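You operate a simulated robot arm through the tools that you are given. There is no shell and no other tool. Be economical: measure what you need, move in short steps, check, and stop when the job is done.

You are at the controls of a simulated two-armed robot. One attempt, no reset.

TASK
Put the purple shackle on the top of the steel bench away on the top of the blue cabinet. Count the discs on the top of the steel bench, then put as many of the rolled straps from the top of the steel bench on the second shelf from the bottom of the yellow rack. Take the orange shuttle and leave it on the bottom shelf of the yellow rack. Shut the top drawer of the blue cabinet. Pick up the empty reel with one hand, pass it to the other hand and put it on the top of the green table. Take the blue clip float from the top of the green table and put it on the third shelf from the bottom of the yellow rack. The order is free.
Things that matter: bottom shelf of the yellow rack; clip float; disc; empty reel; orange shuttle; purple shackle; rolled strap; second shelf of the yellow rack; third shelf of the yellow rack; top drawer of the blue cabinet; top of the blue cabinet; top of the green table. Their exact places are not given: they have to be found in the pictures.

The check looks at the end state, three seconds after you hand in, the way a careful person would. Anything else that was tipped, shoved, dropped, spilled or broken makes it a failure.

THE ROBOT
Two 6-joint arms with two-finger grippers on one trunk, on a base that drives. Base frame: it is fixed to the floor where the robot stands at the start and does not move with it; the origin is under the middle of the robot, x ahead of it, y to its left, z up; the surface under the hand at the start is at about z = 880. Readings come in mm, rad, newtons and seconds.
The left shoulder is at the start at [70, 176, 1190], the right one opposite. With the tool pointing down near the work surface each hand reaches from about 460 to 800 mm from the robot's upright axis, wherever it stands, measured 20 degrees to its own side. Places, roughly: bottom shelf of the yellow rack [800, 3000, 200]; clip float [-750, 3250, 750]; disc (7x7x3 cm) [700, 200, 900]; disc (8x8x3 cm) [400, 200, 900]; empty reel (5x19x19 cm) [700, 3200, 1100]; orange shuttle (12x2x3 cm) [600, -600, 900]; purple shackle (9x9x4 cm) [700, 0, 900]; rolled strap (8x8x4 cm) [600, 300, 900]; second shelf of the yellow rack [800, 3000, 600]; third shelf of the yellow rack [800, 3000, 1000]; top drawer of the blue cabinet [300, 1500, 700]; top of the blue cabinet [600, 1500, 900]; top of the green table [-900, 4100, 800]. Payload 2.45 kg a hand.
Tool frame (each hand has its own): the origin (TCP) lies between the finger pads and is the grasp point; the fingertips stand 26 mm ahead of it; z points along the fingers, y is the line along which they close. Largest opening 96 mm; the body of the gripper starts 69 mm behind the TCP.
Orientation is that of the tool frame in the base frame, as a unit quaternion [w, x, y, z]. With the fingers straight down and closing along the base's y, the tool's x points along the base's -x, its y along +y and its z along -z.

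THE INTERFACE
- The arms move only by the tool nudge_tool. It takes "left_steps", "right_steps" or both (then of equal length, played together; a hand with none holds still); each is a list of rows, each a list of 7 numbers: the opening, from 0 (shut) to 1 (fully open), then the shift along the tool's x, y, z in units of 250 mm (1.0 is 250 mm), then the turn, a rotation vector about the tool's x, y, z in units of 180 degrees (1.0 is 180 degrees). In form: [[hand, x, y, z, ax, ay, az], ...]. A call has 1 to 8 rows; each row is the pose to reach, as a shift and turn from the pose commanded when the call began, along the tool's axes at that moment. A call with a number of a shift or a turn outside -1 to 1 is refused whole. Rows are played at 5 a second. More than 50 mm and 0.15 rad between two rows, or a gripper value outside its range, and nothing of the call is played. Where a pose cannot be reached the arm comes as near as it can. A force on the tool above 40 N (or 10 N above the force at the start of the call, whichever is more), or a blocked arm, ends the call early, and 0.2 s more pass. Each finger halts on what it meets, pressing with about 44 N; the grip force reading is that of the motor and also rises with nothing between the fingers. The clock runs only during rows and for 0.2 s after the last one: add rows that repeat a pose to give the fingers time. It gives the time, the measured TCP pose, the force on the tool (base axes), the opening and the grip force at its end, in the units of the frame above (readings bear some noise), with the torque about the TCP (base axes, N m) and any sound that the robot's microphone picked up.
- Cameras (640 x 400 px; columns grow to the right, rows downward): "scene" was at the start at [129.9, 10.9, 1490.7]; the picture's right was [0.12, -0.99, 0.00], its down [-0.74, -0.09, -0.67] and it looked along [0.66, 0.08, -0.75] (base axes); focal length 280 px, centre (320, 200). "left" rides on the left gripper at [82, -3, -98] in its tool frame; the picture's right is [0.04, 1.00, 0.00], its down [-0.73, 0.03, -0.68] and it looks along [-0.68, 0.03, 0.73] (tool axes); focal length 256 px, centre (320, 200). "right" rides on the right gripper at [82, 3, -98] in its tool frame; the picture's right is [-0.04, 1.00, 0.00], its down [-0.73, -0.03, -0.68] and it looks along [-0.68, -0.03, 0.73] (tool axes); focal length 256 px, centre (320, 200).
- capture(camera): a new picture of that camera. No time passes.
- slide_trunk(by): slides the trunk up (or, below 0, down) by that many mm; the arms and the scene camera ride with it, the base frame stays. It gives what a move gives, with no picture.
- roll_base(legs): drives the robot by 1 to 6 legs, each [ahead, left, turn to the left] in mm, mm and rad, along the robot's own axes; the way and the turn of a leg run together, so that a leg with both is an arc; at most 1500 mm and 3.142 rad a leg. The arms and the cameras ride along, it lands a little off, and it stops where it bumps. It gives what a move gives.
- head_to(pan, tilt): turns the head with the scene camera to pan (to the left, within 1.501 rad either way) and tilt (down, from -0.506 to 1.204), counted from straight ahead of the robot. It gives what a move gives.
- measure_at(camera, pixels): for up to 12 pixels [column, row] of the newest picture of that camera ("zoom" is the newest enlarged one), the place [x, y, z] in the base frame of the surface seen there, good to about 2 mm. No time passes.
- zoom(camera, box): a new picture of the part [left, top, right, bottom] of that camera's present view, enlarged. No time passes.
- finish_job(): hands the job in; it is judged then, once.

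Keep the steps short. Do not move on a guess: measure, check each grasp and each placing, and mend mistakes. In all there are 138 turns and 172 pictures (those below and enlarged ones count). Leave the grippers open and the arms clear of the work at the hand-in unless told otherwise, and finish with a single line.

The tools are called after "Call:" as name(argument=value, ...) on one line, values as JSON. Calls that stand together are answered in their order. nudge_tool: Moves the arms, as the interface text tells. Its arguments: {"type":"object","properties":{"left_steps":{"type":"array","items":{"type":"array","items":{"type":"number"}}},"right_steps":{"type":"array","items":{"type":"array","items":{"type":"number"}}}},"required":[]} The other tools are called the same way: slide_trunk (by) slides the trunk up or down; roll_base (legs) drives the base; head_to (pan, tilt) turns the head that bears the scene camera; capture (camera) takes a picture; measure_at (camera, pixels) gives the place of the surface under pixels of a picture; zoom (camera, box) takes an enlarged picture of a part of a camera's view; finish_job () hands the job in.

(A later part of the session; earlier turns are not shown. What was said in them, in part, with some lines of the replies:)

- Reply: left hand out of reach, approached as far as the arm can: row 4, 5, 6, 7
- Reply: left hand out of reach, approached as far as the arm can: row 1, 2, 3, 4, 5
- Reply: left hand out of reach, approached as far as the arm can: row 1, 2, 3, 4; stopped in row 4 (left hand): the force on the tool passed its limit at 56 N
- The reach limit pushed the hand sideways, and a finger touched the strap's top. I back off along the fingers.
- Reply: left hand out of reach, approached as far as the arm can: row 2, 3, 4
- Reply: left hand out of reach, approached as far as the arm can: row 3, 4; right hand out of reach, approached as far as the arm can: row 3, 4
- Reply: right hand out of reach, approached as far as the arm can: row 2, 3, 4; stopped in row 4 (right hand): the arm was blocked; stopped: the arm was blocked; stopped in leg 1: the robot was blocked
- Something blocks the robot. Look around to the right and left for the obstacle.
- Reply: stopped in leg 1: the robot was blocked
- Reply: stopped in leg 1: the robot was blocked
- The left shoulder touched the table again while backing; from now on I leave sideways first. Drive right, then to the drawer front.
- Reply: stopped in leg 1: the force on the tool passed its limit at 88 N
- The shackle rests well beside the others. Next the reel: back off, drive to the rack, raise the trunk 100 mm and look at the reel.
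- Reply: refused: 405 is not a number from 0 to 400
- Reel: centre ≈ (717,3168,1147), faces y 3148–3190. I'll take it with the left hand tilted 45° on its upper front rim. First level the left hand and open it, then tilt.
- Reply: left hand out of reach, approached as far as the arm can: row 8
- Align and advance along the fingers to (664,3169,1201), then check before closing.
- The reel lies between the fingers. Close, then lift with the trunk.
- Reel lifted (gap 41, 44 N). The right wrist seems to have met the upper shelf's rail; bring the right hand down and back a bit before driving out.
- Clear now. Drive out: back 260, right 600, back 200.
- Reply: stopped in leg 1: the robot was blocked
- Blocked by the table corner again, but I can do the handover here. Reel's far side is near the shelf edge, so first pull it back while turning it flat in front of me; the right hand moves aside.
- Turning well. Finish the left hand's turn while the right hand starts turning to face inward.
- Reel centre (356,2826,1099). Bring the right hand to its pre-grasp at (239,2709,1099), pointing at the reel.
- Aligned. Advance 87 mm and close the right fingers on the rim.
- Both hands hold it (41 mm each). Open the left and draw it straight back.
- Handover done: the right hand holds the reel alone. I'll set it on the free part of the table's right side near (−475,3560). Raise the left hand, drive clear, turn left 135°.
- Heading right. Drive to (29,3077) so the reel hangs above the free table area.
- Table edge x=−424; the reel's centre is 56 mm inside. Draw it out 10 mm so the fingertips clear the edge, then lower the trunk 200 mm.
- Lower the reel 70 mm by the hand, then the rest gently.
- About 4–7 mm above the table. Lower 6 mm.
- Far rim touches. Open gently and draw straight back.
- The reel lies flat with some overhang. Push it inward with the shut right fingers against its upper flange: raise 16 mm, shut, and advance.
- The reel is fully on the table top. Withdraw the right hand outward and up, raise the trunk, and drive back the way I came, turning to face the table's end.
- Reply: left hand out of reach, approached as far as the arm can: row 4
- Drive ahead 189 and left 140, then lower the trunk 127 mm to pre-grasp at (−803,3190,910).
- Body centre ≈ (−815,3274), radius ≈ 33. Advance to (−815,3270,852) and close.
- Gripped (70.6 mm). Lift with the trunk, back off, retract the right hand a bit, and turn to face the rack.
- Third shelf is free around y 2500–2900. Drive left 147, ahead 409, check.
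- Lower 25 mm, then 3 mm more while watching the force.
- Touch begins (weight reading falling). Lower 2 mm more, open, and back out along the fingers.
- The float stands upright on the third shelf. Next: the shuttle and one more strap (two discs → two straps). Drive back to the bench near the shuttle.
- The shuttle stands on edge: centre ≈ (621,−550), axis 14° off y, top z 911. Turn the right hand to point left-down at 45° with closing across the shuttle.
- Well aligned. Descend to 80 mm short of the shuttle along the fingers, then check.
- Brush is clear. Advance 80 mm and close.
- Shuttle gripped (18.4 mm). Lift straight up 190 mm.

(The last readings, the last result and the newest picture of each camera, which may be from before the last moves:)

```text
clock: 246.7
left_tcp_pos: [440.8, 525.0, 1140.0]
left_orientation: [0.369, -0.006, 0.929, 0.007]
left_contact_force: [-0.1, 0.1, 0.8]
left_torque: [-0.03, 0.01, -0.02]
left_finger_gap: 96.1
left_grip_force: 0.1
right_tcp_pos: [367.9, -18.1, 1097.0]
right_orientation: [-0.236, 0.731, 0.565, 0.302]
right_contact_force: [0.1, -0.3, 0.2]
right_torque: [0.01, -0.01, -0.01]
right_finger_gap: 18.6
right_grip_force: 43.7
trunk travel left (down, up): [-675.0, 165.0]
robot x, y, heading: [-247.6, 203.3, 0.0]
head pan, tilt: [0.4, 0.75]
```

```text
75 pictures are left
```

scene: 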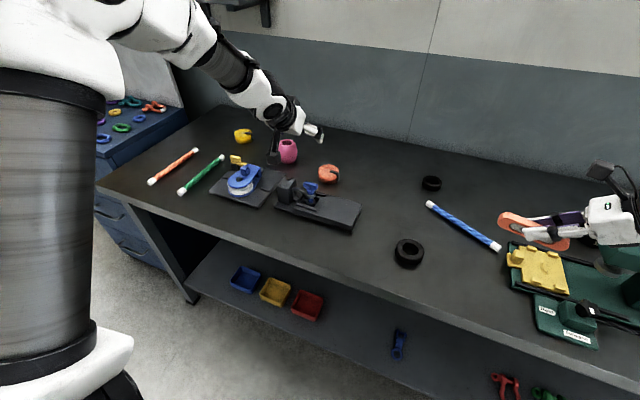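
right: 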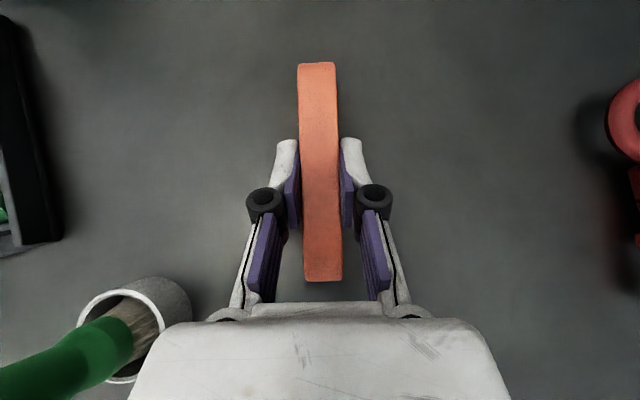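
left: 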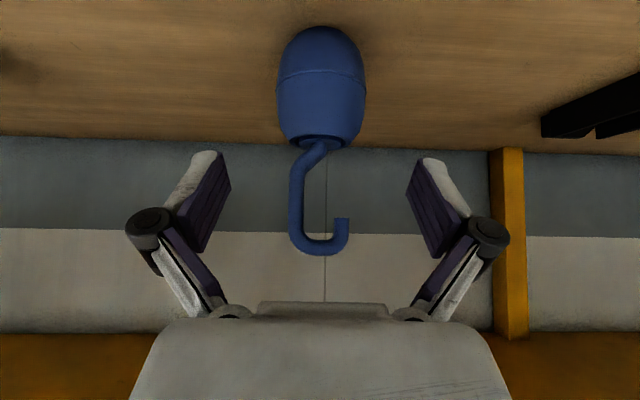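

Again two discs. The orange strap has a block in front, so compare with the yellow strap: zoom and measure.

Call:
zoom(camera="scene", box=[140, 110, 380, 250])

Call:
measure_at(camera="zoom", pixels=[[275, 65], [500, 165], [515, 175], [470, 200], [450, 200], [550, 270], [390, 200], [240, 130], [300, 180], [395, 110], [590, 260], [220, 130]])

```text
2.67 times, centred on (260, 180) of scene
```

zoom: 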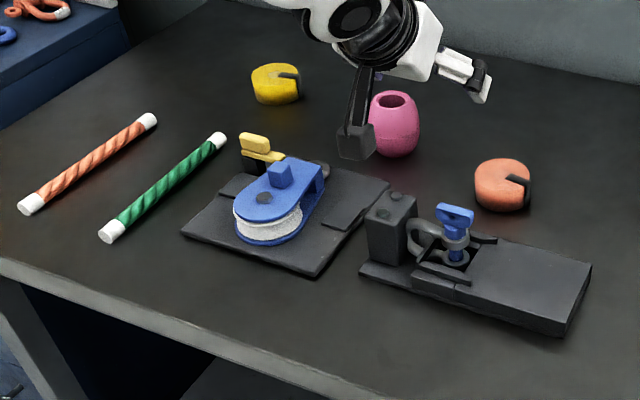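

```text
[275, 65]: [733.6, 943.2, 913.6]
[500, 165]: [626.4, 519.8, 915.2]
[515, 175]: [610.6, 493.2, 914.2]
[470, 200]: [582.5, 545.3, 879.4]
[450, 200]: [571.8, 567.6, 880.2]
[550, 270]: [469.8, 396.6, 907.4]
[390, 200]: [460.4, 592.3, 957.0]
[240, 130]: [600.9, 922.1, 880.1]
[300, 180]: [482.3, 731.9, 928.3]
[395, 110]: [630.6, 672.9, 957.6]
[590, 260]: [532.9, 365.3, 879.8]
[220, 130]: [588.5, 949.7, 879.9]
```

Call:
measure_at(camera="zoom", pixels=[[252, 140], [265, 155], [245, 160], [280, 165], [318, 170], [220, 140], [255, 70], [298, 95], [275, 100], [455, 215]])

```text
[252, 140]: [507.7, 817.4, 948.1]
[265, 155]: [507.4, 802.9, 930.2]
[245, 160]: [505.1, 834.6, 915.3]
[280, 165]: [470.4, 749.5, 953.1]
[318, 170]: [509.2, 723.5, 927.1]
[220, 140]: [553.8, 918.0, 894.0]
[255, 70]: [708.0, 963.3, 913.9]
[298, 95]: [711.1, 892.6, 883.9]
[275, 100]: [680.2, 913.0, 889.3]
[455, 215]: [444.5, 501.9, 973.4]
```

The yellow strap (centre ≈ (715,925)) is better accessible. Drive over, lower the trunk 90 mm.

Call:
roll_base(legs=[[0, 400, 0], [140, 0, 0]])

Call:
slide_trunk(by=-90)

Call:
capture(camera="left")

Call:
capture(camera="scene")

```text
clock: 250.1
left_tcp_pos: [579.0, 918.1, 1140.6]
left_orientation: [0.37, -0.005, 0.929, 0.007]
left_contact_force: [-0.4, 1.0, -0.3]
left_torque: [-0.02, 0.02, -0.04]
left_finger_gap: 95.8
left_grip_force: 0.0
right_tcp_pos: [506.6, 374.2, 1097.4]
right_orientation: [-0.235, 0.731, 0.566, 0.301]
right_contact_force: [-0.2, -0.9, 0.6]
right_torque: [-0.01, -0.02, 0.01]
right_finger_gap: 19.0
right_grip_force: 43.7
trunk travel left (down, up): [-675.0, 165.0]
robot x, y, heading: [-109.2, 598.5, -0.003]
head pan, tilt: [0.4, 0.75]
```

```text
clock: 251.4
left_tcp_pos: [580.3, 918.1, 1051.5]
left_orientation: [0.369, -0.006, 0.929, 0.008]
left_contact_force: [0.3, -0.7, 0.0]
left_torque: [-0.01, -0.01, 0.02]
left_finger_gap: 95.9
left_grip_force: 0.1
right_tcp_pos: [508.1, 375.1, 1007.4]
right_orientation: [-0.236, 0.731, 0.565, 0.302]
right_contact_force: [0.0, 0.1, -0.6]
right_torque: [-0.01, -0.01, -0.01]
right_finger_gap: 18.5
right_grip_force: 43.5
trunk travel left (down, up): [-585.0, 255.0]
robot x, y, heading: [-108.6, 595.1, -0.004]
head pan, tilt: [0.4, 0.75]
```

```text
73 pictures are left
```

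left: 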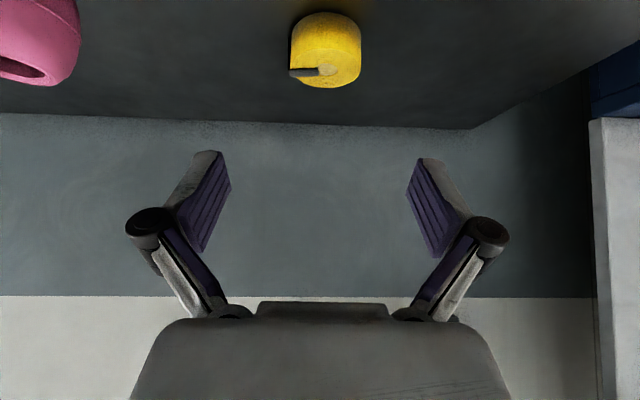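

```text
72 pictures are left
```

scene: 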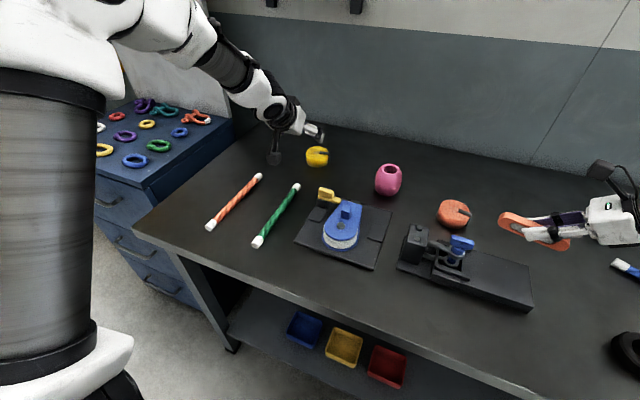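

Call:
measure_at(camera="left", pixels=[[293, 50], [360, 50], [330, 85], [328, 20], [328, 60], [340, 40], [345, 75]])

```text
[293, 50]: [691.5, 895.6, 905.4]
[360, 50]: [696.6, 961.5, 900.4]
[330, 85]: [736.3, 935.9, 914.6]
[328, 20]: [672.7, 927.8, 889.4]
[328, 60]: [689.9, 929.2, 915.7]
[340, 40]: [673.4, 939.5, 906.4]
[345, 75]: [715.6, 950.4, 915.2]
```

Strap centre ≈ (707,929). Advance in steps to (702,929,912) with a check before closing.

Call:
nudge_tool(left_steps=[[1, 0.027, 0.028, 0.15, 0, 0, 0], [1, 0.027, 0.028, 0.3, 0, 0, 0], [1, 0.027, 0.028, 0.45, 0, 0, 0], [1, 0.027, 0.028, 0.45, 0, 0, 0]])

Call:
capture(camera="left")

Call:
capture(camera="scene")

```text
clock: 252.4
left_tcp_pos: [653.8, 927.7, 965.7]
left_orientation: [0.37, -0.005, 0.929, 0.007]
left_contact_force: [-0.2, -0.5, 0.7]
left_torque: [0.01, 0.01, 0.01]
left_finger_gap: 96.2
left_grip_force: 0.0
right_tcp_pos: [507.8, 376.5, 1007.2]
right_orientation: [-0.237, 0.73, 0.566, 0.301]
right_contact_force: [-0.7, -0.2, -0.7]
right_torque: [0.03, 0.02, -0.04]
right_finger_gap: 18.3
right_grip_force: 43.5
trunk travel left (down, up): [-585.0, 255.0]
robot x, y, heading: [-103.4, 596.0, -0.001]
head pan, tilt: [0.4, 0.75]
```

```text
71 pictures are left
```

left: 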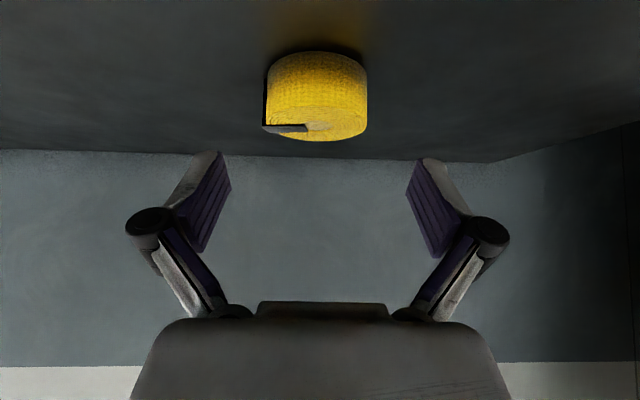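

```text
70 pictures are left
```

scene: 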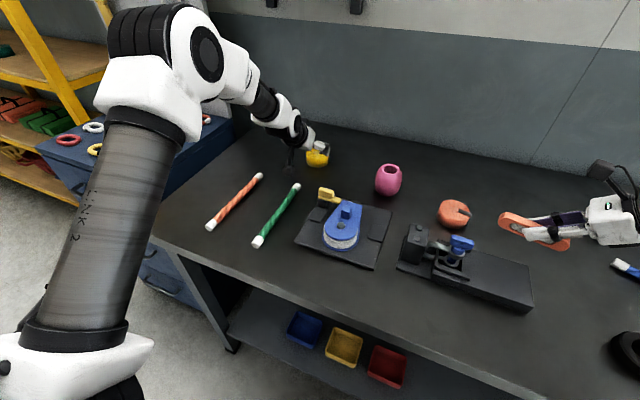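

Centred. Advance 73 mm and close.

Call:
nudge_tool(left_steps=[[1, 0.006, -0.004, 0.1, 0, 0, 0], [1, 0.006, -0.004, 0.2, 0, 0, 0], [1, 0.006, -0.004, 0.292, 0, 0, 0], [1, 0.006, -0.004, 0.292, 0, 0, 0], [0.6, 0.006, -0.004, 0.292, 0, 0, 0], [0.4, 0.006, -0.004, 0.292, 0, 0, 0], [0.4, 0.006, -0.004, 0.292, 0, 0, 0]])

Call:
capture(camera="left")

```text
clock: 254.0
left_tcp_pos: [701.7, 926.7, 911.8]
left_orientation: [0.37, -0.005, 0.929, 0.007]
left_contact_force: [-0.7, -0.1, 3.9]
left_torque: [0.16, -0.1, -0.03]
left_finger_gap: 74.4
left_grip_force: 44.0
right_tcp_pos: [505.7, 374.9, 1007.8]
right_orientation: [-0.236, 0.73, 0.566, 0.301]
right_contact_force: [0.1, 1.1, -0.4]
right_torque: [0.02, 0.02, 0.03]
right_finger_gap: 18.5
right_grip_force: 44.0
trunk travel left (down, up): [-585.0, 255.0]
robot x, y, heading: [-105.6, 595.7, -0.002]
head pan, tilt: [0.4, 0.75]
```

```text
69 pictures are left
```

left: 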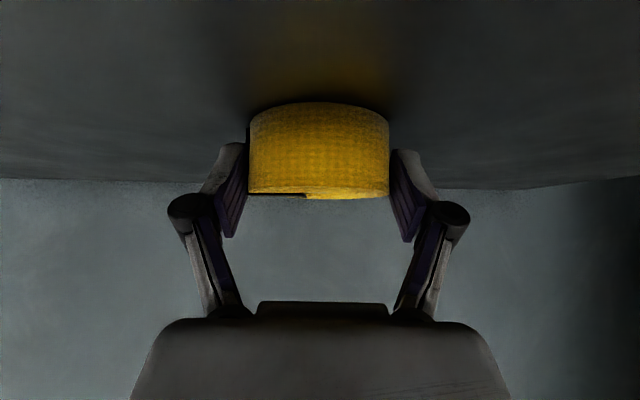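

Strap 2 gripped (74 mm). Lift, back away, adjust both hands (left 70 mm outward, back 50; right 60 mm back), and drive toward the rack.

Call:
slide_trunk(by=170)

Call:
roll_base(legs=[[-400, 0, 0]])

Call:
nudge_tool(left_steps=[[0.4, 0.048, 0.09, -0.046, 0, 0, 0], [0.4, 0.096, 0.18, -0.092, 0, 0, 0], [0.4, 0.145, 0.28, -0.137, 0, 0, 0]], right_steps=[[0.05, -0.014, -0.08, -0.014, 0, 0, 0], [0.05, -0.028, -0.16, -0.028, 0, 0, 0], [0.05, -0.043, -0.232, -0.041, 0, 0, 0]])

Call:
roll_base(legs=[[0, 1000, 0], [0, 960, 0], [250, 0, 0]])

```text
clock: 255.9
left_tcp_pos: [702.3, 927.9, 1080.0]
left_orientation: [0.37, -0.006, 0.929, 0.007]
left_contact_force: [1.0, 0.0, -1.9]
left_torque: [0.0, 0.03, 0.0]
left_finger_gap: 74.3
left_grip_force: 44.2
right_tcp_pos: [508.4, 376.5, 1176.9]
right_orientation: [-0.235, 0.731, 0.565, 0.302]
right_contact_force: [-0.2, 0.0, -0.7]
right_torque: [0.02, 0.0, 0.03]
right_finger_gap: 18.8
right_grip_force: 44.2
trunk travel left (down, up): [-755.0, 85.0]
robot x, y, heading: [-105.6, 594.1, 0.002]
head pan, tilt: [0.4, 0.75]
```

```text
clock: 258.4
left_tcp_pos: [301.6, 928.2, 1077.8]
left_orientation: [0.369, -0.006, 0.93, 0.007]
left_contact_force: [0.0, -1.0, -2.5]
left_torque: [-0.02, 0.02, 0.0]
left_finger_gap: 74.4
left_grip_force: 43.8
right_tcp_pos: [108.2, 376.3, 1175.2]
right_orientation: [-0.236, 0.731, 0.566, 0.301]
right_contact_force: [1.1, 1.0, -0.4]
right_torque: [-0.02, 0.02, -0.03]
right_finger_gap: 19.0
right_grip_force: 43.8
trunk travel left (down, up): [-755.0, 85.0]
robot x, y, heading: [-505.3, 596.5, -0.0]
head pan, tilt: [0.4, 0.75]
```

```text
clock: 259.2
left_tcp_pos: [248.1, 999.6, 1081.7]
left_orientation: [0.368, -0.006, 0.93, 0.006]
left_contact_force: [-0.4, 0.5, -1.6]
left_torque: [-0.01, 0.02, -0.03]
left_finger_gap: 74.5
left_grip_force: 44.3
right_tcp_pos: [45.7, 376.4, 1177.3]
right_orientation: [-0.235, 0.731, 0.565, 0.302]
right_contact_force: [-0.5, 0.3, 0.2]
right_torque: [-0.02, 0.0, -0.03]
right_finger_gap: 18.7
right_grip_force: 44.2
trunk travel left (down, up): [-755.0, 85.0]
robot x, y, heading: [-509.4, 597.7, 0.004]
head pan, tilt: [0.4, 0.75]
```

```text
clock: 270.4
left_tcp_pos: [506.3, 2957.9, 1083.0]
left_orientation: [0.369, -0.004, 0.929, 0.006]
left_contact_force: [0.8, -0.5, -2.1]
left_torque: [-0.01, 0.01, 0.0]
left_finger_gap: 74.1
left_grip_force: 44.4
right_tcp_pos: [300.4, 2336.3, 1178.2]
right_orientation: [-0.234, 0.732, 0.563, 0.302]
right_contact_force: [0.1, -0.6, -0.3]
right_torque: [-0.02, -0.02, -0.01]
right_finger_gap: 18.4
right_grip_force: 44.3
trunk travel left (down, up): [-755.0, 85.0]
robot x, y, heading: [-253.2, 2562.2, -0.006]
head pan, tilt: [0.4, 0.75]
```

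Lower the trunk 310 mm here, then ahead 95 mm and left 310 mm at z≈773 above the packs.

Call:
slide_trunk(by=-310)

Call:
roll_base(legs=[[95, 0, 0.006], [0, 312, 0]])

Call:
head_to(pan=0.4, tilt=0.4)

Call:
capture(camera="left")

Call:
capture(camera="scene")

```text
clock: 273.5
left_tcp_pos: [507.8, 2957.4, 770.9]
left_orientation: [0.369, -0.004, 0.929, 0.006]
left_contact_force: [-0.1, 0.3, -2.0]
left_torque: [0.0, -0.01, -0.01]
left_finger_gap: 73.6
left_grip_force: 44.4
right_tcp_pos: [301.2, 2336.2, 868.4]
right_orientation: [-0.235, 0.732, 0.564, 0.302]
right_contact_force: [0.1, -0.7, -0.2]
right_torque: [0.02, -0.02, -0.02]
right_finger_gap: 18.5
right_grip_force: 44.3
trunk travel left (down, up): [-445.0, 395.0]
robot x, y, heading: [-254.3, 2560.3, -0.001]
head pan, tilt: [0.4, 0.75]
```

```text
clock: 276.3
left_tcp_pos: [599.6, 3272.2, 771.4]
left_orientation: [0.369, -0.005, 0.929, 0.006]
left_contact_force: [-0.6, -0.5, -1.9]
left_torque: [0.0, 0.01, -0.03]
left_finger_gap: 74.0
left_grip_force: 43.9
right_tcp_pos: [397.2, 2649.2, 867.0]
right_orientation: [-0.236, 0.73, 0.566, 0.302]
right_contact_force: [0.1, 0.1, -1.0]
right_torque: [-0.01, 0.0, -0.01]
right_finger_gap: 18.5
right_grip_force: 44.1
trunk travel left (down, up): [-445.0, 395.0]
robot x, y, heading: [-160.6, 2868.8, 0.0]
head pan, tilt: [0.4, 0.75]
```

```text
clock: 277.1
left_tcp_pos: [598.5, 3271.7, 771.2]
left_orientation: [0.369, -0.007, 0.929, 0.008]
left_contact_force: [0.3, -0.4, -1.7]
left_torque: [-0.02, 0.02, 0.04]
left_finger_gap: 73.8
left_grip_force: 43.9
right_tcp_pos: [397.6, 2648.4, 867.4]
right_orientation: [-0.236, 0.731, 0.565, 0.302]
right_contact_force: [0.0, 0.2, -0.6]
right_torque: [-0.01, -0.01, 0.01]
right_finger_gap: 18.9
right_grip_force: 44.1
trunk travel left (down, up): [-445.0, 395.0]
robot x, y, heading: [-156.9, 2870.8, 0.0]
head pan, tilt: [0.4, 0.4]
```

```text
68 pictures are left
```

left: 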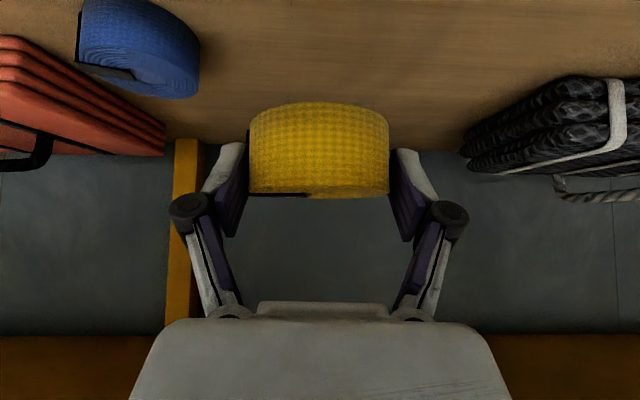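

```text
67 pictures are left
```

scene: 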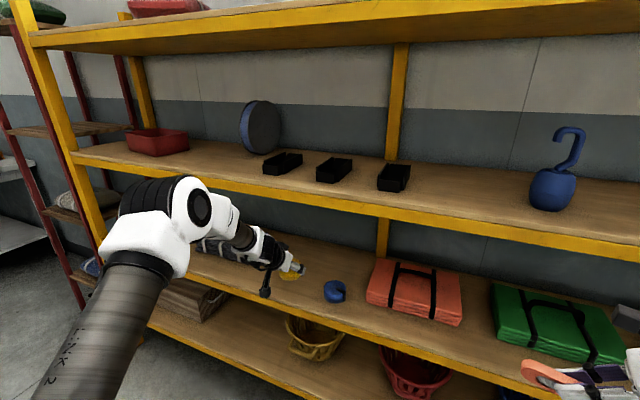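

Clear spot. Ahead 60 mm, then lower to contact.

Call:
roll_base(legs=[[60, 0, 0]])

Call:
slide_trunk(by=-84)

Call:
slide_trunk(by=-4)

Call:
capture(camera="left")

```text
clock: 278.1
left_tcp_pos: [660.8, 3270.6, 769.2]
left_orientation: [0.367, -0.005, 0.93, 0.006]
left_contact_force: [0.5, -0.1, -2.8]
left_torque: [0.03, 0.0, 0.02]
left_finger_gap: 73.6
left_grip_force: 44.3
right_tcp_pos: [457.2, 2648.1, 865.8]
right_orientation: [-0.237, 0.73, 0.566, 0.3]
right_contact_force: [-0.2, -0.3, -0.1]
right_torque: [-0.01, 0.04, 0.02]
right_finger_gap: 18.9
right_grip_force: 44.1
trunk travel left (down, up): [-445.0, 395.0]
robot x, y, heading: [-95.7, 2867.7, -0.003]
head pan, tilt: [0.4, 0.4]
```

```text
clock: 279.3
left_tcp_pos: [659.6, 3270.2, 687.5]
left_orientation: [0.369, -0.005, 0.93, 0.007]
left_contact_force: [-0.9, 0.6, -2.1]
left_torque: [0.01, 0.06, 0.01]
left_finger_gap: 74.3
left_grip_force: 43.9
right_tcp_pos: [457.0, 2647.8, 783.0]
right_orientation: [-0.235, 0.731, 0.564, 0.302]
right_contact_force: [-0.3, 0.1, 0.7]
right_torque: [-0.02, -0.02, -0.03]
right_finger_gap: 18.8
right_grip_force: 43.7
trunk travel left (down, up): [-361.0, 479.0]
robot x, y, heading: [-98.3, 2870.4, -0.001]
head pan, tilt: [0.4, 0.4]
```

```text
clock: 279.8
left_tcp_pos: [658.7, 3270.5, 684.2]
left_orientation: [0.368, -0.007, 0.93, 0.008]
left_contact_force: [0.2, -0.1, -2.3]
left_torque: [-0.05, 0.03, 0.01]
left_finger_gap: 73.9
left_grip_force: 44.0
right_tcp_pos: [456.1, 2648.9, 778.4]
right_orientation: [-0.236, 0.731, 0.566, 0.301]
right_contact_force: [-0.5, 1.0, -0.5]
right_torque: [-0.02, 0.02, -0.02]
right_finger_gap: 18.7
right_grip_force: 43.5
trunk travel left (down, up): [-357.0, 483.0]
robot x, y, heading: [-100.3, 2869.5, -0.004]
head pan, tilt: [0.4, 0.4]
```

```text
66 pictures are left
```

left: 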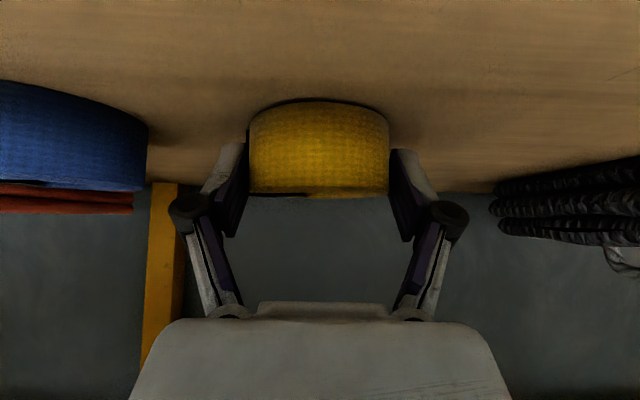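

Lower 3 mm more to contact, release and back out along the fingers.

Call:
slide_trunk(by=-3)

Call:
nudge_tool(left_steps=[[0.85, 0, 0, 0, 0, 0, 0], [1, 0, 0, 0, 0, 0, 0], [1, 0, 0, 0, 0, 0, 0], [1, 0, 0, -0.15, 0, 0, 0], [1, 0, 0, -0.3, 0, 0, 0], [1, 0, 0, -0.45, 0, 0, 0]])

Call:
capture(camera="left")

```text
clock: 280.4
left_tcp_pos: [659.3, 3270.4, 681.7]
left_orientation: [0.37, -0.006, 0.929, 0.007]
left_contact_force: [1.8, 0.6, 5.4]
left_torque: [0.27, -0.09, -0.03]
left_finger_gap: 74.1
left_grip_force: 43.5
right_tcp_pos: [456.3, 2648.7, 776.1]
right_orientation: [-0.236, 0.73, 0.566, 0.301]
right_contact_force: [-0.7, 0.6, -0.3]
right_torque: [-0.01, -0.01, -0.02]
right_finger_gap: 18.7
right_grip_force: 44.1
trunk travel left (down, up): [-354.0, 486.0]
robot x, y, heading: [-96.4, 2868.7, 0.002]
head pan, tilt: [0.4, 0.4]
```

```text
clock: 281.8
left_tcp_pos: [580.3, 3268.3, 765.8]
left_orientation: [0.371, -0.009, 0.929, 0.005]
left_contact_force: [-0.9, 0.2, 0.2]
left_torque: [0.02, 0.03, -0.05]
left_finger_gap: 96.1
left_grip_force: 0.1
left hand out of reach, approached as far as the arm can: row 4, 5
right_tcp_pos: [454.2, 2647.1, 778.4]
right_orientation: [-0.234, 0.731, 0.565, 0.304]
right_contact_force: [-0.9, 0.2, 0.2]
right_torque: [-0.06, -0.05, -0.05]
right_finger_gap: 18.8
right_grip_force: 43.7
trunk travel left (down, up): [-354.0, 486.0]
robot x, y, heading: [-99.9, 2870.0, -0.001]
head pan, tilt: [0.4, 0.4]
```

```text
65 pictures are left
```

left: 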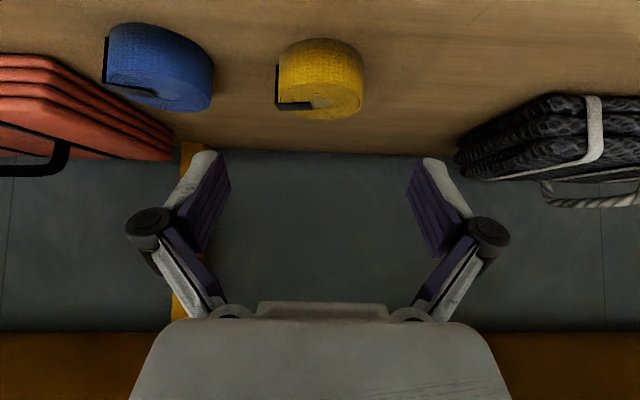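

Both straps are on the second shelf. Now leave: back 50, right 700, back 250; then turn the right hand to face forward.

Call:
roll_base(legs=[[-50, 0, 0], [0, -600, 0], [-250, 0, 0]])

Call:
nudge_tool(right_steps=[[0.05, 0.013, 0.15, 0.007, -0.0298, 0.0002, 0.0298], [0.05, 0.025, 0.3, 0.013, -0.0596, 0.0004, 0.0596], [0.05, 0.038, 0.45, 0.02, -0.0894, 0.0006, 0.0894], [0.05, 0.05, 0.6, 0.027, -0.1192, 0.0008, 0.1192], [0.05, 0.063, 0.75, 0.033, -0.149, 0.001, 0.149]])

Call:
nudge_tool(right_steps=[[0.05, 0, 0, 0, -0.0298, 0.0002, 0.0298], [0.05, 0, 0, 0, -0.0596, 0.0004, 0.0596], [0.05, 0, 0, 0, -0.0894, 0.0006, 0.0894], [0.05, 0, 0, 0, -0.1192, 0.0008, 0.1192], [0.05, 0, 0, 0, -0.149, 0.001, 0.149], [0.05, 0, 0, 0, -0.149, 0.001, 0.149]])

Call:
head_to(pan=0.15, tilt=0.4)

Call:
capture(camera="scene")

Call:
capture(camera="right")

```text
clock: 287.1
left_tcp_pos: [281.7, 2673.4, 764.1]
left_orientation: [0.369, -0.006, 0.929, 0.007]
left_contact_force: [-0.5, -0.3, 0.4]
left_torque: [0.01, -0.02, 0.0]
left_finger_gap: 96.1
left_grip_force: 0.1
right_tcp_pos: [157.2, 2053.7, 776.8]
right_orientation: [-0.235, 0.73, 0.566, 0.302]
right_contact_force: [-0.7, 0.3, 0.1]
right_torque: [0.0, -0.01, -0.01]
right_finger_gap: 18.7
right_grip_force: 44.2
trunk travel left (down, up): [-354.0, 486.0]
robot x, y, heading: [-395.0, 2270.8, 0.002]
head pan, tilt: [0.4, 0.4]
```

```text
clock: 288.3
left_tcp_pos: [284.1, 2673.8, 761.9]
left_orientation: [0.368, -0.005, 0.93, 0.007]
left_contact_force: [0.1, 0.4, -0.3]
left_torque: [0.0, 0.0, 0.03]
left_finger_gap: 96.0
left_grip_force: 0.0
right_tcp_pos: [343.9, 2024.7, 779.6]
right_orientation: [-0.125, 0.875, 0.296, 0.362]
right_contact_force: [-0.1, 0.8, 0.3]
right_torque: [0.01, 0.02, -0.01]
right_finger_gap: 18.5
right_grip_force: 44.3
trunk travel left (down, up): [-354.0, 486.0]
robot x, y, heading: [-399.1, 2274.0, -0.0]
head pan, tilt: [0.4, 0.4]
```

```text
clock: 289.7
left_tcp_pos: [284.2, 2674.0, 762.8]
left_orientation: [0.368, -0.006, 0.93, 0.008]
left_contact_force: [0.3, -0.4, -0.3]
left_torque: [0.02, 0.0, -0.02]
left_finger_gap: 96.0
left_grip_force: 0.0
right_tcp_pos: [343.5, 2022.8, 780.2]
right_orientation: [-0.002, 0.923, -0.003, 0.386]
right_contact_force: [-0.7, 0.0, 0.6]
right_torque: [-0.03, -0.01, 0.02]
right_finger_gap: 18.9
right_grip_force: 44.6
trunk travel left (down, up): [-354.0, 486.0]
robot x, y, heading: [-397.1, 2271.9, 0.001]
head pan, tilt: [0.4, 0.4]
```

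```text
clock: 290.4
left_tcp_pos: [282.7, 2673.3, 763.3]
left_orientation: [0.369, -0.006, 0.929, 0.007]
left_contact_force: [-1.0, 0.5, 0.4]
left_torque: [-0.01, -0.01, 0.01]
left_finger_gap: 96.1
left_grip_force: 0.1
right_tcp_pos: [343.7, 2022.3, 779.7]
right_orientation: [-0.002, 0.923, -0.003, 0.385]
right_contact_force: [0.4, 0.6, -0.5]
right_torque: [0.01, 0.01, 0.0]
right_finger_gap: 18.6
right_grip_force: 43.9
trunk travel left (down, up): [-354.0, 486.0]
robot x, y, heading: [-394.0, 2272.7, 0.002]
head pan, tilt: [0.15, 0.4]
```

```text
64 pictures are left
```

scene: 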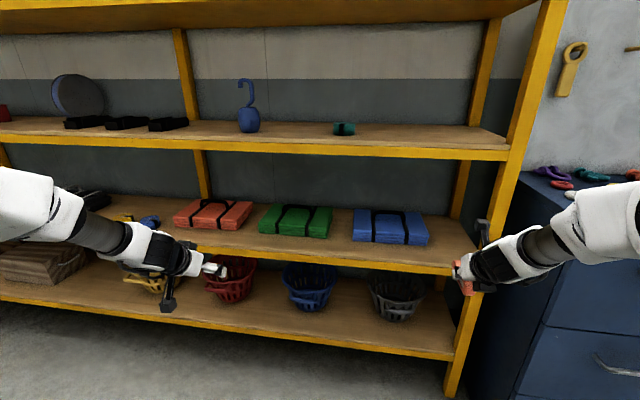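

```text
63 pictures are left
```

right: 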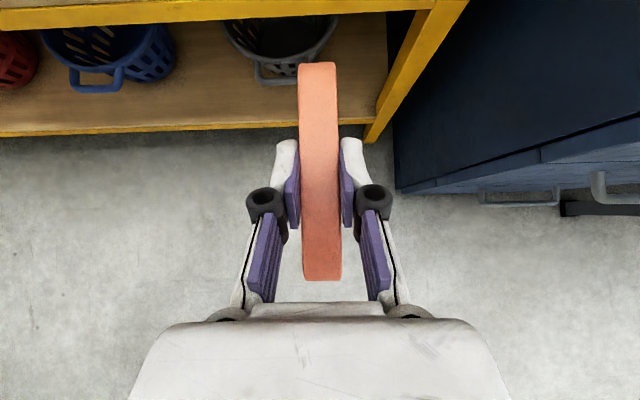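

Call:
measure_at(camera="scene", pixels=[[334, 290], [352, 310], [372, 300], [352, 330], [270, 300], [258, 290], [284, 295], [270, 315], [424, 295], [435, 320], [352, 250], [352, 262]])

```text
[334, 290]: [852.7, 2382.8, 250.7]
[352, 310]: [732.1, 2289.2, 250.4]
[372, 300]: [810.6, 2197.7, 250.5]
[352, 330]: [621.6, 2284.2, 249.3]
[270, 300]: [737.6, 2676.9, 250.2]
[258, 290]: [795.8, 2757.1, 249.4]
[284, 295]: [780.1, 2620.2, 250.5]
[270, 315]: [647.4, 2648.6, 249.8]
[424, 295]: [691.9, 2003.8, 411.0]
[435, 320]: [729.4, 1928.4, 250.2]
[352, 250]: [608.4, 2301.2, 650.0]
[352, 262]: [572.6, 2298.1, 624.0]
```

A gap between the blue and grey baskets at y≈2285. Drive left 263, lower the trunk fully, then lower the right hand further.

Call:
roll_base(legs=[[0, 263, 0]])

Call:
slide_trunk(by=-350)

Call:
nudge_tool(right_steps=[[0.05, -0.02, 0, 0.14, 0, 0, 0], [0.05, -0.04, 0, 0.28, 0, 0, 0], [0.05, -0.07, 0, 0.42, 0, 0, 0], [0.05, -0.1, 0, 0.53, 0, 0, 0], [0.05, -0.1, 0, 0.53, 0, 0, 0]])

Call:
capture(camera="right")

Call:
head_to(pan=-0.2, tilt=0.5)

Call:
capture(camera="scene")

```text
clock: 292.3
left_tcp_pos: [282.4, 2937.7, 763.1]
left_orientation: [0.369, -0.006, 0.929, 0.006]
left_contact_force: [0.4, 0.9, -1.0]
left_torque: [-0.02, 0.01, 0.02]
left_finger_gap: 95.9
left_grip_force: 0.1
right_tcp_pos: [343.8, 2287.2, 779.5]
right_orientation: [-0.002, 0.923, -0.002, 0.385]
right_contact_force: [0.6, 0.4, -0.3]
right_torque: [-0.03, 0.03, -0.04]
right_finger_gap: 18.7
right_grip_force: 43.9
trunk travel left (down, up): [-354.0, 486.0]
robot x, y, heading: [-395.3, 2536.5, 0.001]
head pan, tilt: [0.15, 0.4]
```

```text
clock: 295.7
left_tcp_pos: [283.0, 2936.2, 412.9]
left_orientation: [0.369, -0.007, 0.929, 0.008]
left_contact_force: [-0.3, -0.7, 0.5]
left_torque: [0.01, -0.01, -0.03]
left_finger_gap: 96.2
left_grip_force: 0.0
right_tcp_pos: [342.0, 2285.7, 428.7]
right_orientation: [-0.003, 0.923, -0.001, 0.385]
right_contact_force: [0.3, 0.1, -0.7]
right_torque: [0.01, -0.04, -0.01]
right_finger_gap: 18.7
right_grip_force: 44.2
trunk travel left (down, up): [-4.0, 836.0]
robot x, y, heading: [-397.7, 2538.1, 0.001]
head pan, tilt: [0.15, 0.4]
```

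```text
clock: 296.9
left_tcp_pos: [282.6, 2937.5, 413.6]
left_orientation: [0.369, -0.006, 0.929, 0.007]
left_contact_force: [0.6, 0.3, -0.1]
left_torque: [-0.04, 0.0, -0.01]
left_finger_gap: 96.1
left_grip_force: 0.1
right_tcp_pos: [419.8, 2286.3, 318.5]
right_orientation: [-0.003, 0.923, -0.002, 0.385]
right_contact_force: [0.6, 0.5, -1.2]
right_torque: [-0.04, -0.01, 0.03]
right_finger_gap: 19.1
right_grip_force: 43.6
right hand out of reach, approached as far as the arm can: row 3
trunk travel left (down, up): [-4.0, 836.0]
robot x, y, heading: [-397.8, 2537.3, -0.002]
head pan, tilt: [0.15, 0.4]
```

```text
62 pictures are left
```

right: 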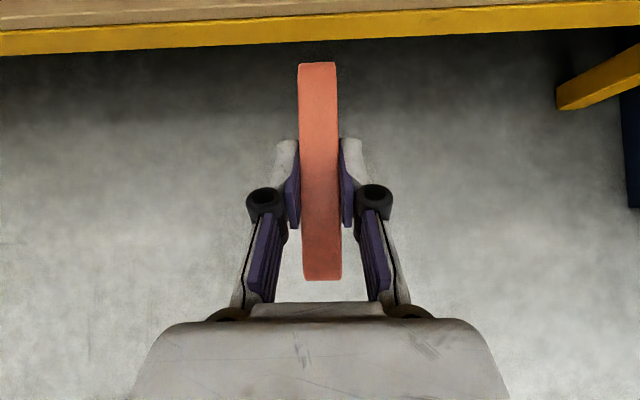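

```text
clock: 297.8
left_tcp_pos: [282.7, 2935.9, 412.3]
left_orientation: [0.369, -0.006, 0.929, 0.007]
left_contact_force: [0.7, -0.4, -0.2]
left_torque: [-0.02, -0.02, 0.02]
left_finger_gap: 96.1
left_grip_force: 0.0
right_tcp_pos: [419.3, 2286.6, 319.5]
right_orientation: [-0.002, 0.923, -0.002, 0.385]
right_contact_force: [-1.0, -0.1, -0.6]
right_torque: [-0.01, 0.03, -0.01]
right_finger_gap: 18.6
right_grip_force: 44.3
trunk travel left (down, up): [-4.0, 836.0]
robot x, y, heading: [-398.2, 2535.6, 0.0]
head pan, tilt: [-0.201, 0.499]
```

```text
61 pictures are left
```

scene: 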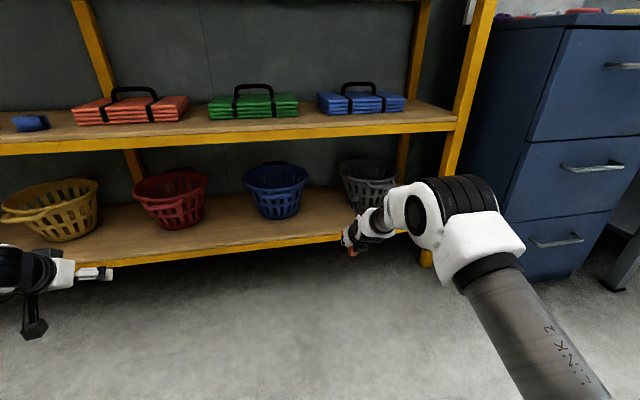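

Reachable. Drive ahead 215 mm into the gap, then look.

Call:
roll_base(legs=[[215, 0, 0]])

Call:
capture(camera="right")

Call:
capture(camera="scene")

```text
clock: 299.4
left_tcp_pos: [497.5, 2936.3, 413.4]
left_orientation: [0.368, -0.005, 0.93, 0.007]
left_contact_force: [-0.2, 0.0, -0.3]
left_torque: [0.01, 0.01, 0.02]
left_finger_gap: 96.0
left_grip_force: 0.0
right_tcp_pos: [632.9, 2284.7, 317.7]
right_orientation: [-0.003, 0.923, -0.003, 0.385]
right_contact_force: [0.3, -0.6, -1.3]
right_torque: [0.02, -0.02, 0.0]
right_finger_gap: 18.9
right_grip_force: 44.0
trunk travel left (down, up): [-4.0, 836.0]
robot x, y, heading: [-181.3, 2538.0, 0.001]
head pan, tilt: [-0.201, 0.499]
```

```text
60 pictures are left
```

right: 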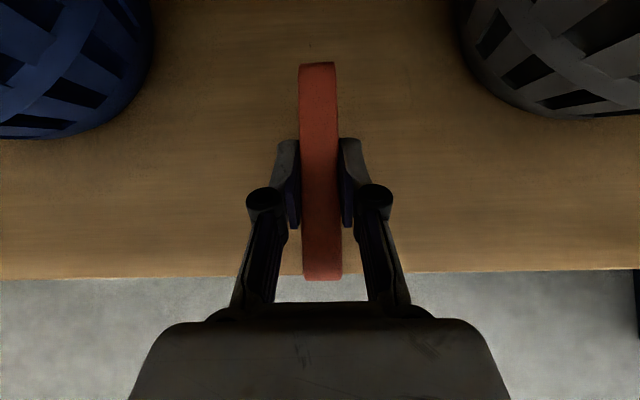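

```text
59 pictures are left
```

scene: 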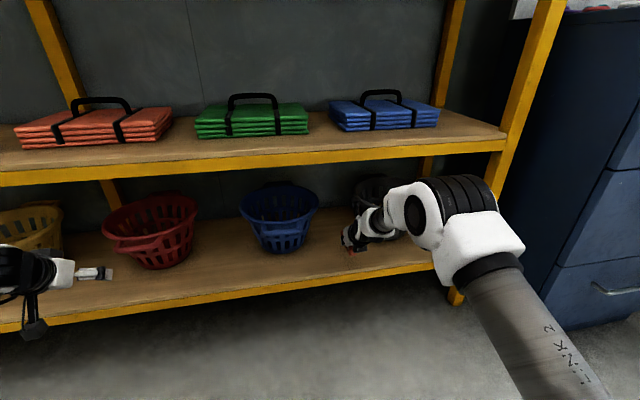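

Go 35 mm further in, then lower 33 mm by the hand.

Call:
roll_base(legs=[[35, 0, 0]])

Call:
nudge_tool(right_steps=[[0.05, -0.05, 0, 0.05, 0, 0, 0], [0.05, -0.094, 0, 0.094, 0, 0, 0], [0.05, -0.094, 0, 0.094, 0, 0, 0]])

Call:
capture(camera="right")

```text
clock: 300.3
left_tcp_pos: [532.2, 2936.4, 413.6]
left_orientation: [0.369, -0.006, 0.929, 0.007]
left_contact_force: [0.0, 0.0, 0.4]
left_torque: [-0.02, -0.01, -0.02]
left_finger_gap: 96.0
left_grip_force: 0.2
right_tcp_pos: [668.5, 2284.7, 317.8]
right_orientation: [-0.002, 0.923, -0.003, 0.385]
right_contact_force: [-0.6, 0.4, -0.4]
right_torque: [0.01, -0.03, 0.01]
right_finger_gap: 18.6
right_grip_force: 43.7
trunk travel left (down, up): [-4.0, 836.0]
robot x, y, heading: [-148.0, 2537.5, 0.001]
head pan, tilt: [-0.201, 0.499]
```

```text
clock: 301.1
left_tcp_pos: [532.8, 2935.4, 412.8]
left_orientation: [0.367, -0.006, 0.93, 0.008]
left_contact_force: [-0.6, -0.1, 0.4]
left_torque: [0.04, 0.0, 0.0]
left_finger_gap: 95.9
left_grip_force: 0.0
right_tcp_pos: [668.8, 2285.7, 284.2]
right_orientation: [0.001, 0.923, -0.004, 0.385]
right_contact_force: [0.0, -0.4, -0.5]
right_torque: [-0.01, 0.04, 0.01]
right_finger_gap: 18.9
right_grip_force: 44.2
trunk travel left (down, up): [-4.0, 836.0]
robot x, y, heading: [-145.3, 2538.2, -0.007]
head pan, tilt: [-0.201, 0.499]
```

```text
58 pictures are left
```

right: 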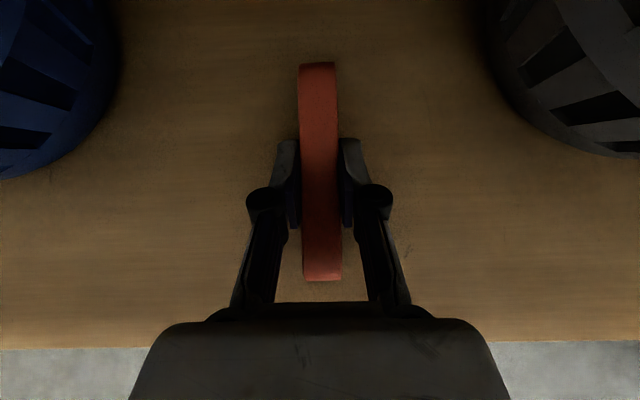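

Lower 4 mm more, feeling for contact.

Call:
nudge_tool(right_steps=[[0.05, -0.006, 0, 0.006, 0, 0, 0], [0.05, -0.012, 0, 0.012, 0, 0, 0], [0.05, -0.012, 0, 0.012, 0, 0, 0]])

```text
clock: 301.9
left_tcp_pos: [534.4, 2935.6, 413.9]
left_orientation: [0.368, -0.005, 0.93, 0.007]
left_contact_force: [0.3, -0.8, 0.0]
left_torque: [-0.03, -0.01, -0.01]
left_finger_gap: 96.0
left_grip_force: 0.0
right_tcp_pos: [667.8, 2285.6, 280.5]
right_orientation: [0.0, 0.923, -0.004, 0.384]
right_contact_force: [0.0, -1.1, -0.4]
right_torque: [0.03, 0.0, -0.03]
right_finger_gap: 18.6
right_grip_force: 43.6
trunk travel left (down, up): [-4.0, 836.0]
robot x, y, heading: [-143.3, 2535.9, -0.009]
head pan, tilt: [-0.201, 0.499]
```

Call:
nudge_tool(right_steps=[[0.05, -0.003, 0, 0.003, 0, 0, 0], [0.05, -0.006, 0, 0.006, 0, 0, 0], [0.05, -0.006, 0, 0.006, 0, 0, 0]])

```text
clock: 302.7
left_tcp_pos: [532.4, 2936.1, 414.5]
left_orientation: [0.368, -0.006, 0.93, 0.007]
left_contact_force: [-1.0, 0.0, 0.6]
left_torque: [0.01, 0.01, 0.01]
left_finger_gap: 96.0
left_grip_force: 0.0
right_tcp_pos: [668.6, 2286.4, 278.9]
right_orientation: [0.0, 0.923, -0.004, 0.386]
right_contact_force: [-0.2, -0.6, 7.8]
right_torque: [-0.05, 0.28, -0.01]
right_finger_gap: 18.7
right_grip_force: 44.1
trunk travel left (down, up): [-4.0, 836.0]
robot x, y, heading: [-145.6, 2536.4, -0.003]
head pan, tilt: [-0.201, 0.499]
```

Contact (7.8 N). Open gently and back out along the fingers.

Call:
nudge_tool(right_steps=[[0.3, 0, 0, 0, 0, 0, 0], [0.5, 0, 0, 0, 0, 0, 0], [0.5, 0, 0, 0, 0, 0, 0], [0.5, 0, 0, -0.1, 0, 0, 0], [0.5, 0, 0, -0.25, 0, 0, 0], [0.5, 0, 0, -0.4, 0, 0, 0]])

Call:
capture(camera="right")

```text
clock: 304.1
left_tcp_pos: [532.5, 2935.2, 413.2]
left_orientation: [0.369, -0.006, 0.929, 0.008]
left_contact_force: [0.4, 0.0, 0.2]
left_torque: [0.04, -0.01, -0.03]
left_finger_gap: 96.2
left_grip_force: 0.1
right_tcp_pos: [599.9, 2286.2, 351.3]
right_orientation: [0.008, 0.924, -0.006, 0.382]
right_contact_force: [0.1, 0.3, -0.2]
right_torque: [0.0, -0.06, 0.01]
right_finger_gap: 48.2
right_grip_force: 0.0
right hand out of reach, approached as far as the arm can: row 5, 6
trunk travel left (down, up): [-4.0, 836.0]
robot x, y, heading: [-147.7, 2536.9, -0.004]
head pan, tilt: [-0.201, 0.499]
```

```text
57 pictures are left
```

right: 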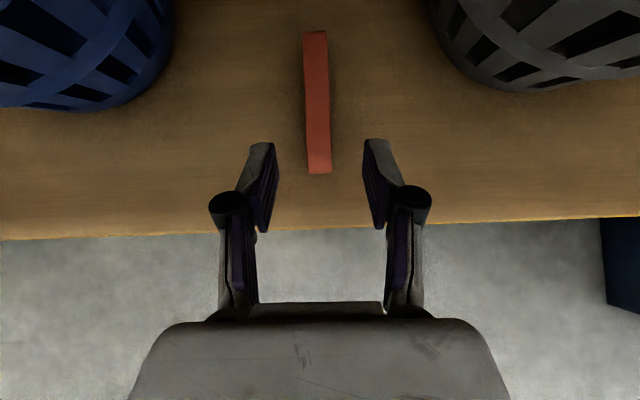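

The shuttle stands on the bottom shelf. Back away, raise the trunk, open the right hand and check everything once.

Call:
roll_base(legs=[[-250, 0, 0], [0, -300, 0], [-200, 0, 0]])

Call:
slide_trunk(by=670)

Call:
nudge_tool(right_steps=[[1, 0, 0, 0, 0, 0, 0], [1, 0, 0, 0, 0, 0, 0]])

Call:
head_to(pan=0.3, tilt=0.4)

Call:
capture(camera="scene")

Call:
head_to(pan=1.3, tilt=0.5)

Call:
capture(camera="scene")

Call:
head_to(pan=-0.8, tilt=0.4)

Call:
capture(camera="scene")

```text
clock: 308.8
left_tcp_pos: [82.1, 2634.8, 412.8]
left_orientation: [0.368, -0.004, 0.93, 0.006]
left_contact_force: [0.4, -0.5, 0.6]
left_torque: [-0.03, 0.0, 0.0]
left_finger_gap: 96.1
left_grip_force: 0.1
right_tcp_pos: [146.2, 1984.3, 351.3]
right_orientation: [0.009, 0.924, -0.008, 0.383]
right_contact_force: [0.2, -0.3, -1.0]
right_torque: [0.01, -0.05, 0.02]
right_finger_gap: 48.1
right_grip_force: 0.0
trunk travel left (down, up): [-4.0, 836.0]
robot x, y, heading: [-601.8, 2237.0, -0.001]
head pan, tilt: [-0.201, 0.499]
```

```text
refused: 670 is not a number from -400 to 400
```

```text
clock: 309.4
left_tcp_pos: [80.3, 2634.3, 412.6]
left_orientation: [0.369, -0.004, 0.929, 0.006]
left_contact_force: [-0.2, -0.2, -0.5]
left_torque: [0.01, 0.03, -0.01]
left_finger_gap: 96.2
left_grip_force: 0.0
right_tcp_pos: [146.8, 1983.4, 351.6]
right_orientation: [0.009, 0.923, -0.008, 0.384]
right_contact_force: [-1.1, -0.7, 0.1]
right_torque: [-0.01, -0.01, 0.03]
right_finger_gap: 96.0
right_grip_force: 0.1
trunk travel left (down, up): [-4.0, 836.0]
robot x, y, heading: [-599.6, 2237.0, -0.001]
head pan, tilt: [-0.201, 0.499]
```

```text
clock: 310.3
left_tcp_pos: [80.3, 2634.2, 414.3]
left_orientation: [0.369, -0.004, 0.929, 0.006]
left_contact_force: [0.7, 0.4, -0.1]
left_torque: [0.03, 0.02, 0.0]
left_finger_gap: 96.0
left_grip_force: 0.0
right_tcp_pos: [146.0, 1984.3, 352.3]
right_orientation: [0.008, 0.924, -0.007, 0.383]
right_contact_force: [0.4, -0.2, 0.0]
right_torque: [-0.02, -0.05, 0.01]
right_finger_gap: 96.0
right_grip_force: 0.1
trunk travel left (down, up): [-4.0, 836.0]
robot x, y, heading: [-601.8, 2234.7, -0.004]
head pan, tilt: [0.3, 0.4]
```

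```text
56 pictures are left
```

scene: 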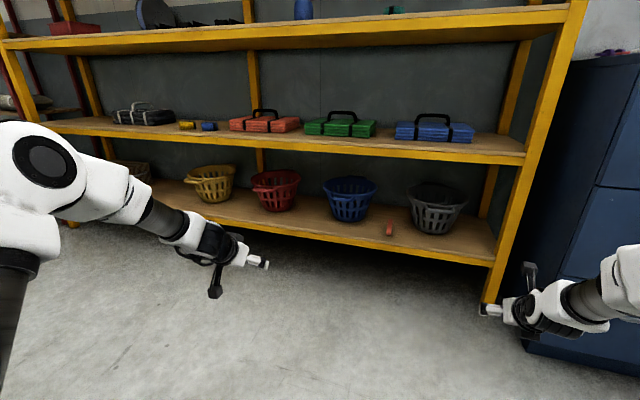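

```text
clock: 311.6
left_tcp_pos: [81.2, 2635.9, 413.5]
left_orientation: [0.369, -0.004, 0.929, 0.006]
left_contact_force: [0.5, 0.4, -0.7]
left_torque: [0.02, 0.01, 0.01]
left_finger_gap: 96.0
left_grip_force: 0.0
right_tcp_pos: [148.3, 1984.5, 351.9]
right_orientation: [0.008, 0.924, -0.008, 0.383]
right_contact_force: [-0.1, -0.6, 0.0]
right_torque: [0.0, -0.05, 0.02]
right_finger_gap: 96.0
right_grip_force: 0.2
trunk travel left (down, up): [-4.0, 836.0]
robot x, y, heading: [-597.2, 2238.9, -0.007]
head pan, tilt: [1.3, 0.499]
```

```text
55 pictures are left
```

scene: 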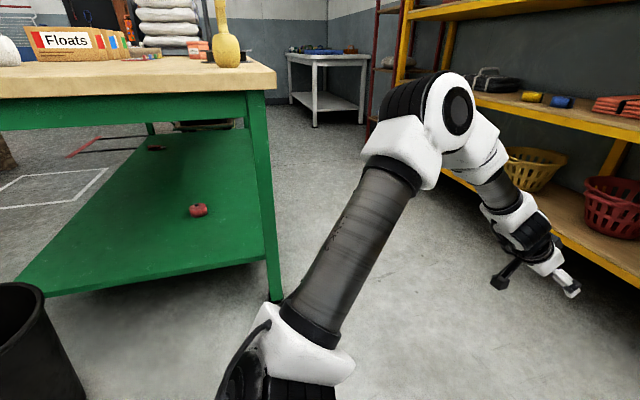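

```text
clock: 313.6
left_tcp_pos: [81.2, 2632.7, 413.2]
left_orientation: [0.369, -0.004, 0.929, 0.007]
left_contact_force: [0.5, 0.0, 0.0]
left_torque: [-0.01, 0.0, -0.07]
left_finger_gap: 96.2
left_grip_force: 0.0
right_tcp_pos: [146.1, 1982.6, 351.8]
right_orientation: [0.009, 0.923, -0.007, 0.384]
right_contact_force: [-0.7, 0.3, 0.2]
right_torque: [-0.02, -0.01, 0.01]
right_finger_gap: 95.7
right_grip_force: 0.0
trunk travel left (down, up): [-4.0, 836.0]
robot x, y, heading: [-602.5, 2240.7, -0.005]
head pan, tilt: [-0.799, 0.4]
```

```text
54 pictures are left
```

scene: 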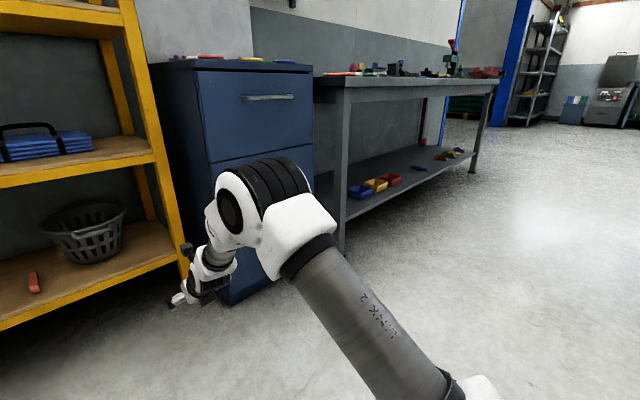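

Everything on the rack looks right, drawer shut. Raise the trunk to check the table top and cabinet top once more.

Call:
slide_trunk(by=400)

Call:
slide_trunk(by=270)

Call:
head_to(pan=-0.6, tilt=0.4)

Call:
capture(camera="scene")

Call:
head_to(pan=1.4, tilt=0.5)

Call:
capture(camera="scene")

```text
clock: 317.4
left_tcp_pos: [82.1, 2635.3, 812.5]
left_orientation: [0.369, -0.004, 0.93, 0.006]
left_contact_force: [-0.3, -0.2, 0.2]
left_torque: [-0.02, 0.03, -0.03]
left_finger_gap: 96.1
left_grip_force: 0.1
right_tcp_pos: [146.5, 1984.3, 750.9]
right_orientation: [0.01, 0.924, -0.008, 0.382]
right_contact_force: [0.1, 1.1, 0.0]
right_torque: [-0.02, -0.03, -0.01]
right_finger_gap: 96.3
right_grip_force: 0.1
trunk travel left (down, up): [-404.0, 436.0]
robot x, y, heading: [-601.4, 2239.0, -0.008]
head pan, tilt: [-0.799, 0.4]
```

```text
clock: 320.1
left_tcp_pos: [82.4, 2634.2, 1084.1]
left_orientation: [0.369, -0.004, 0.929, 0.006]
left_contact_force: [0.2, -0.5, 0.4]
left_torque: [-0.01, 0.01, 0.03]
left_finger_gap: 95.8
left_grip_force: 0.1
right_tcp_pos: [147.5, 1982.8, 1022.5]
right_orientation: [0.009, 0.923, -0.008, 0.384]
right_contact_force: [-0.1, -0.2, 0.6]
right_torque: [-0.02, 0.01, -0.01]
right_finger_gap: 96.1
right_grip_force: 0.1
trunk travel left (down, up): [-674.0, 166.0]
robot x, y, heading: [-600.6, 2235.0, -0.001]
head pan, tilt: [-0.799, 0.4]
```

```text
clock: 320.9
left_tcp_pos: [80.6, 2634.4, 1082.7]
left_orientation: [0.369, -0.003, 0.93, 0.006]
left_contact_force: [-0.1, 0.0, 0.1]
left_torque: [0.02, 0.0, 0.01]
left_finger_gap: 96.1
left_grip_force: 0.0
right_tcp_pos: [145.7, 1984.8, 1021.8]
right_orientation: [0.009, 0.924, -0.008, 0.383]
right_contact_force: [0.4, -0.2, 0.1]
right_torque: [-0.01, -0.03, 0.0]
right_finger_gap: 95.8
right_grip_force: 0.1
trunk travel left (down, up): [-674.0, 166.0]
robot x, y, heading: [-602.0, 2238.6, -0.002]
head pan, tilt: [-0.6, 0.4]
```

```text
53 pictures are left
```

scene: 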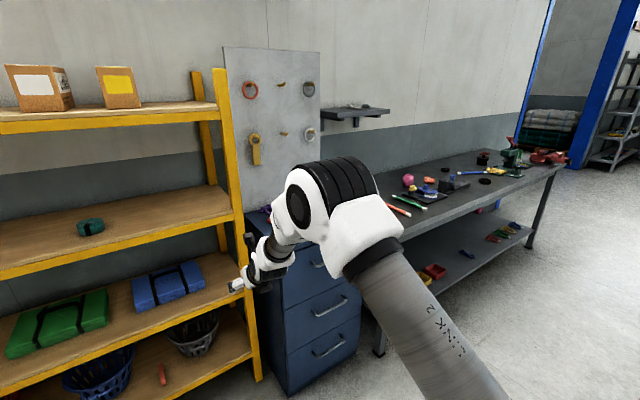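

```text
clock: 322.8
left_tcp_pos: [80.5, 2634.7, 1082.2]
left_orientation: [0.37, -0.004, 0.929, 0.006]
left_contact_force: [0.1, -0.5, 0.4]
left_torque: [0.0, -0.06, 0.0]
left_finger_gap: 96.0
left_grip_force: 0.0
right_tcp_pos: [145.3, 1984.6, 1022.0]
right_orientation: [0.008, 0.923, -0.007, 0.384]
right_contact_force: [-0.8, -0.3, -0.5]
right_torque: [-0.04, 0.0, -0.03]
right_finger_gap: 96.0
right_grip_force: 0.0
trunk travel left (down, up): [-674.0, 166.0]
robot x, y, heading: [-598.6, 2239.9, -0.005]
head pan, tilt: [1.4, 0.499]
```

```text
52 pictures are left
```

scene: 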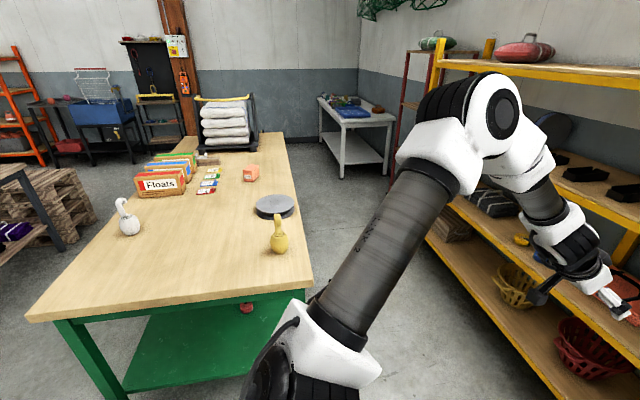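

All placements are confirmed, the drawer is shut, both grippers are open and clear; handing in.

Call:
finish_job()

```text
The job is handed in.
```

The job is handed in with all six parts done; while driving I bumped the green table a few times, but its floats and boxes still stood in the last picture.
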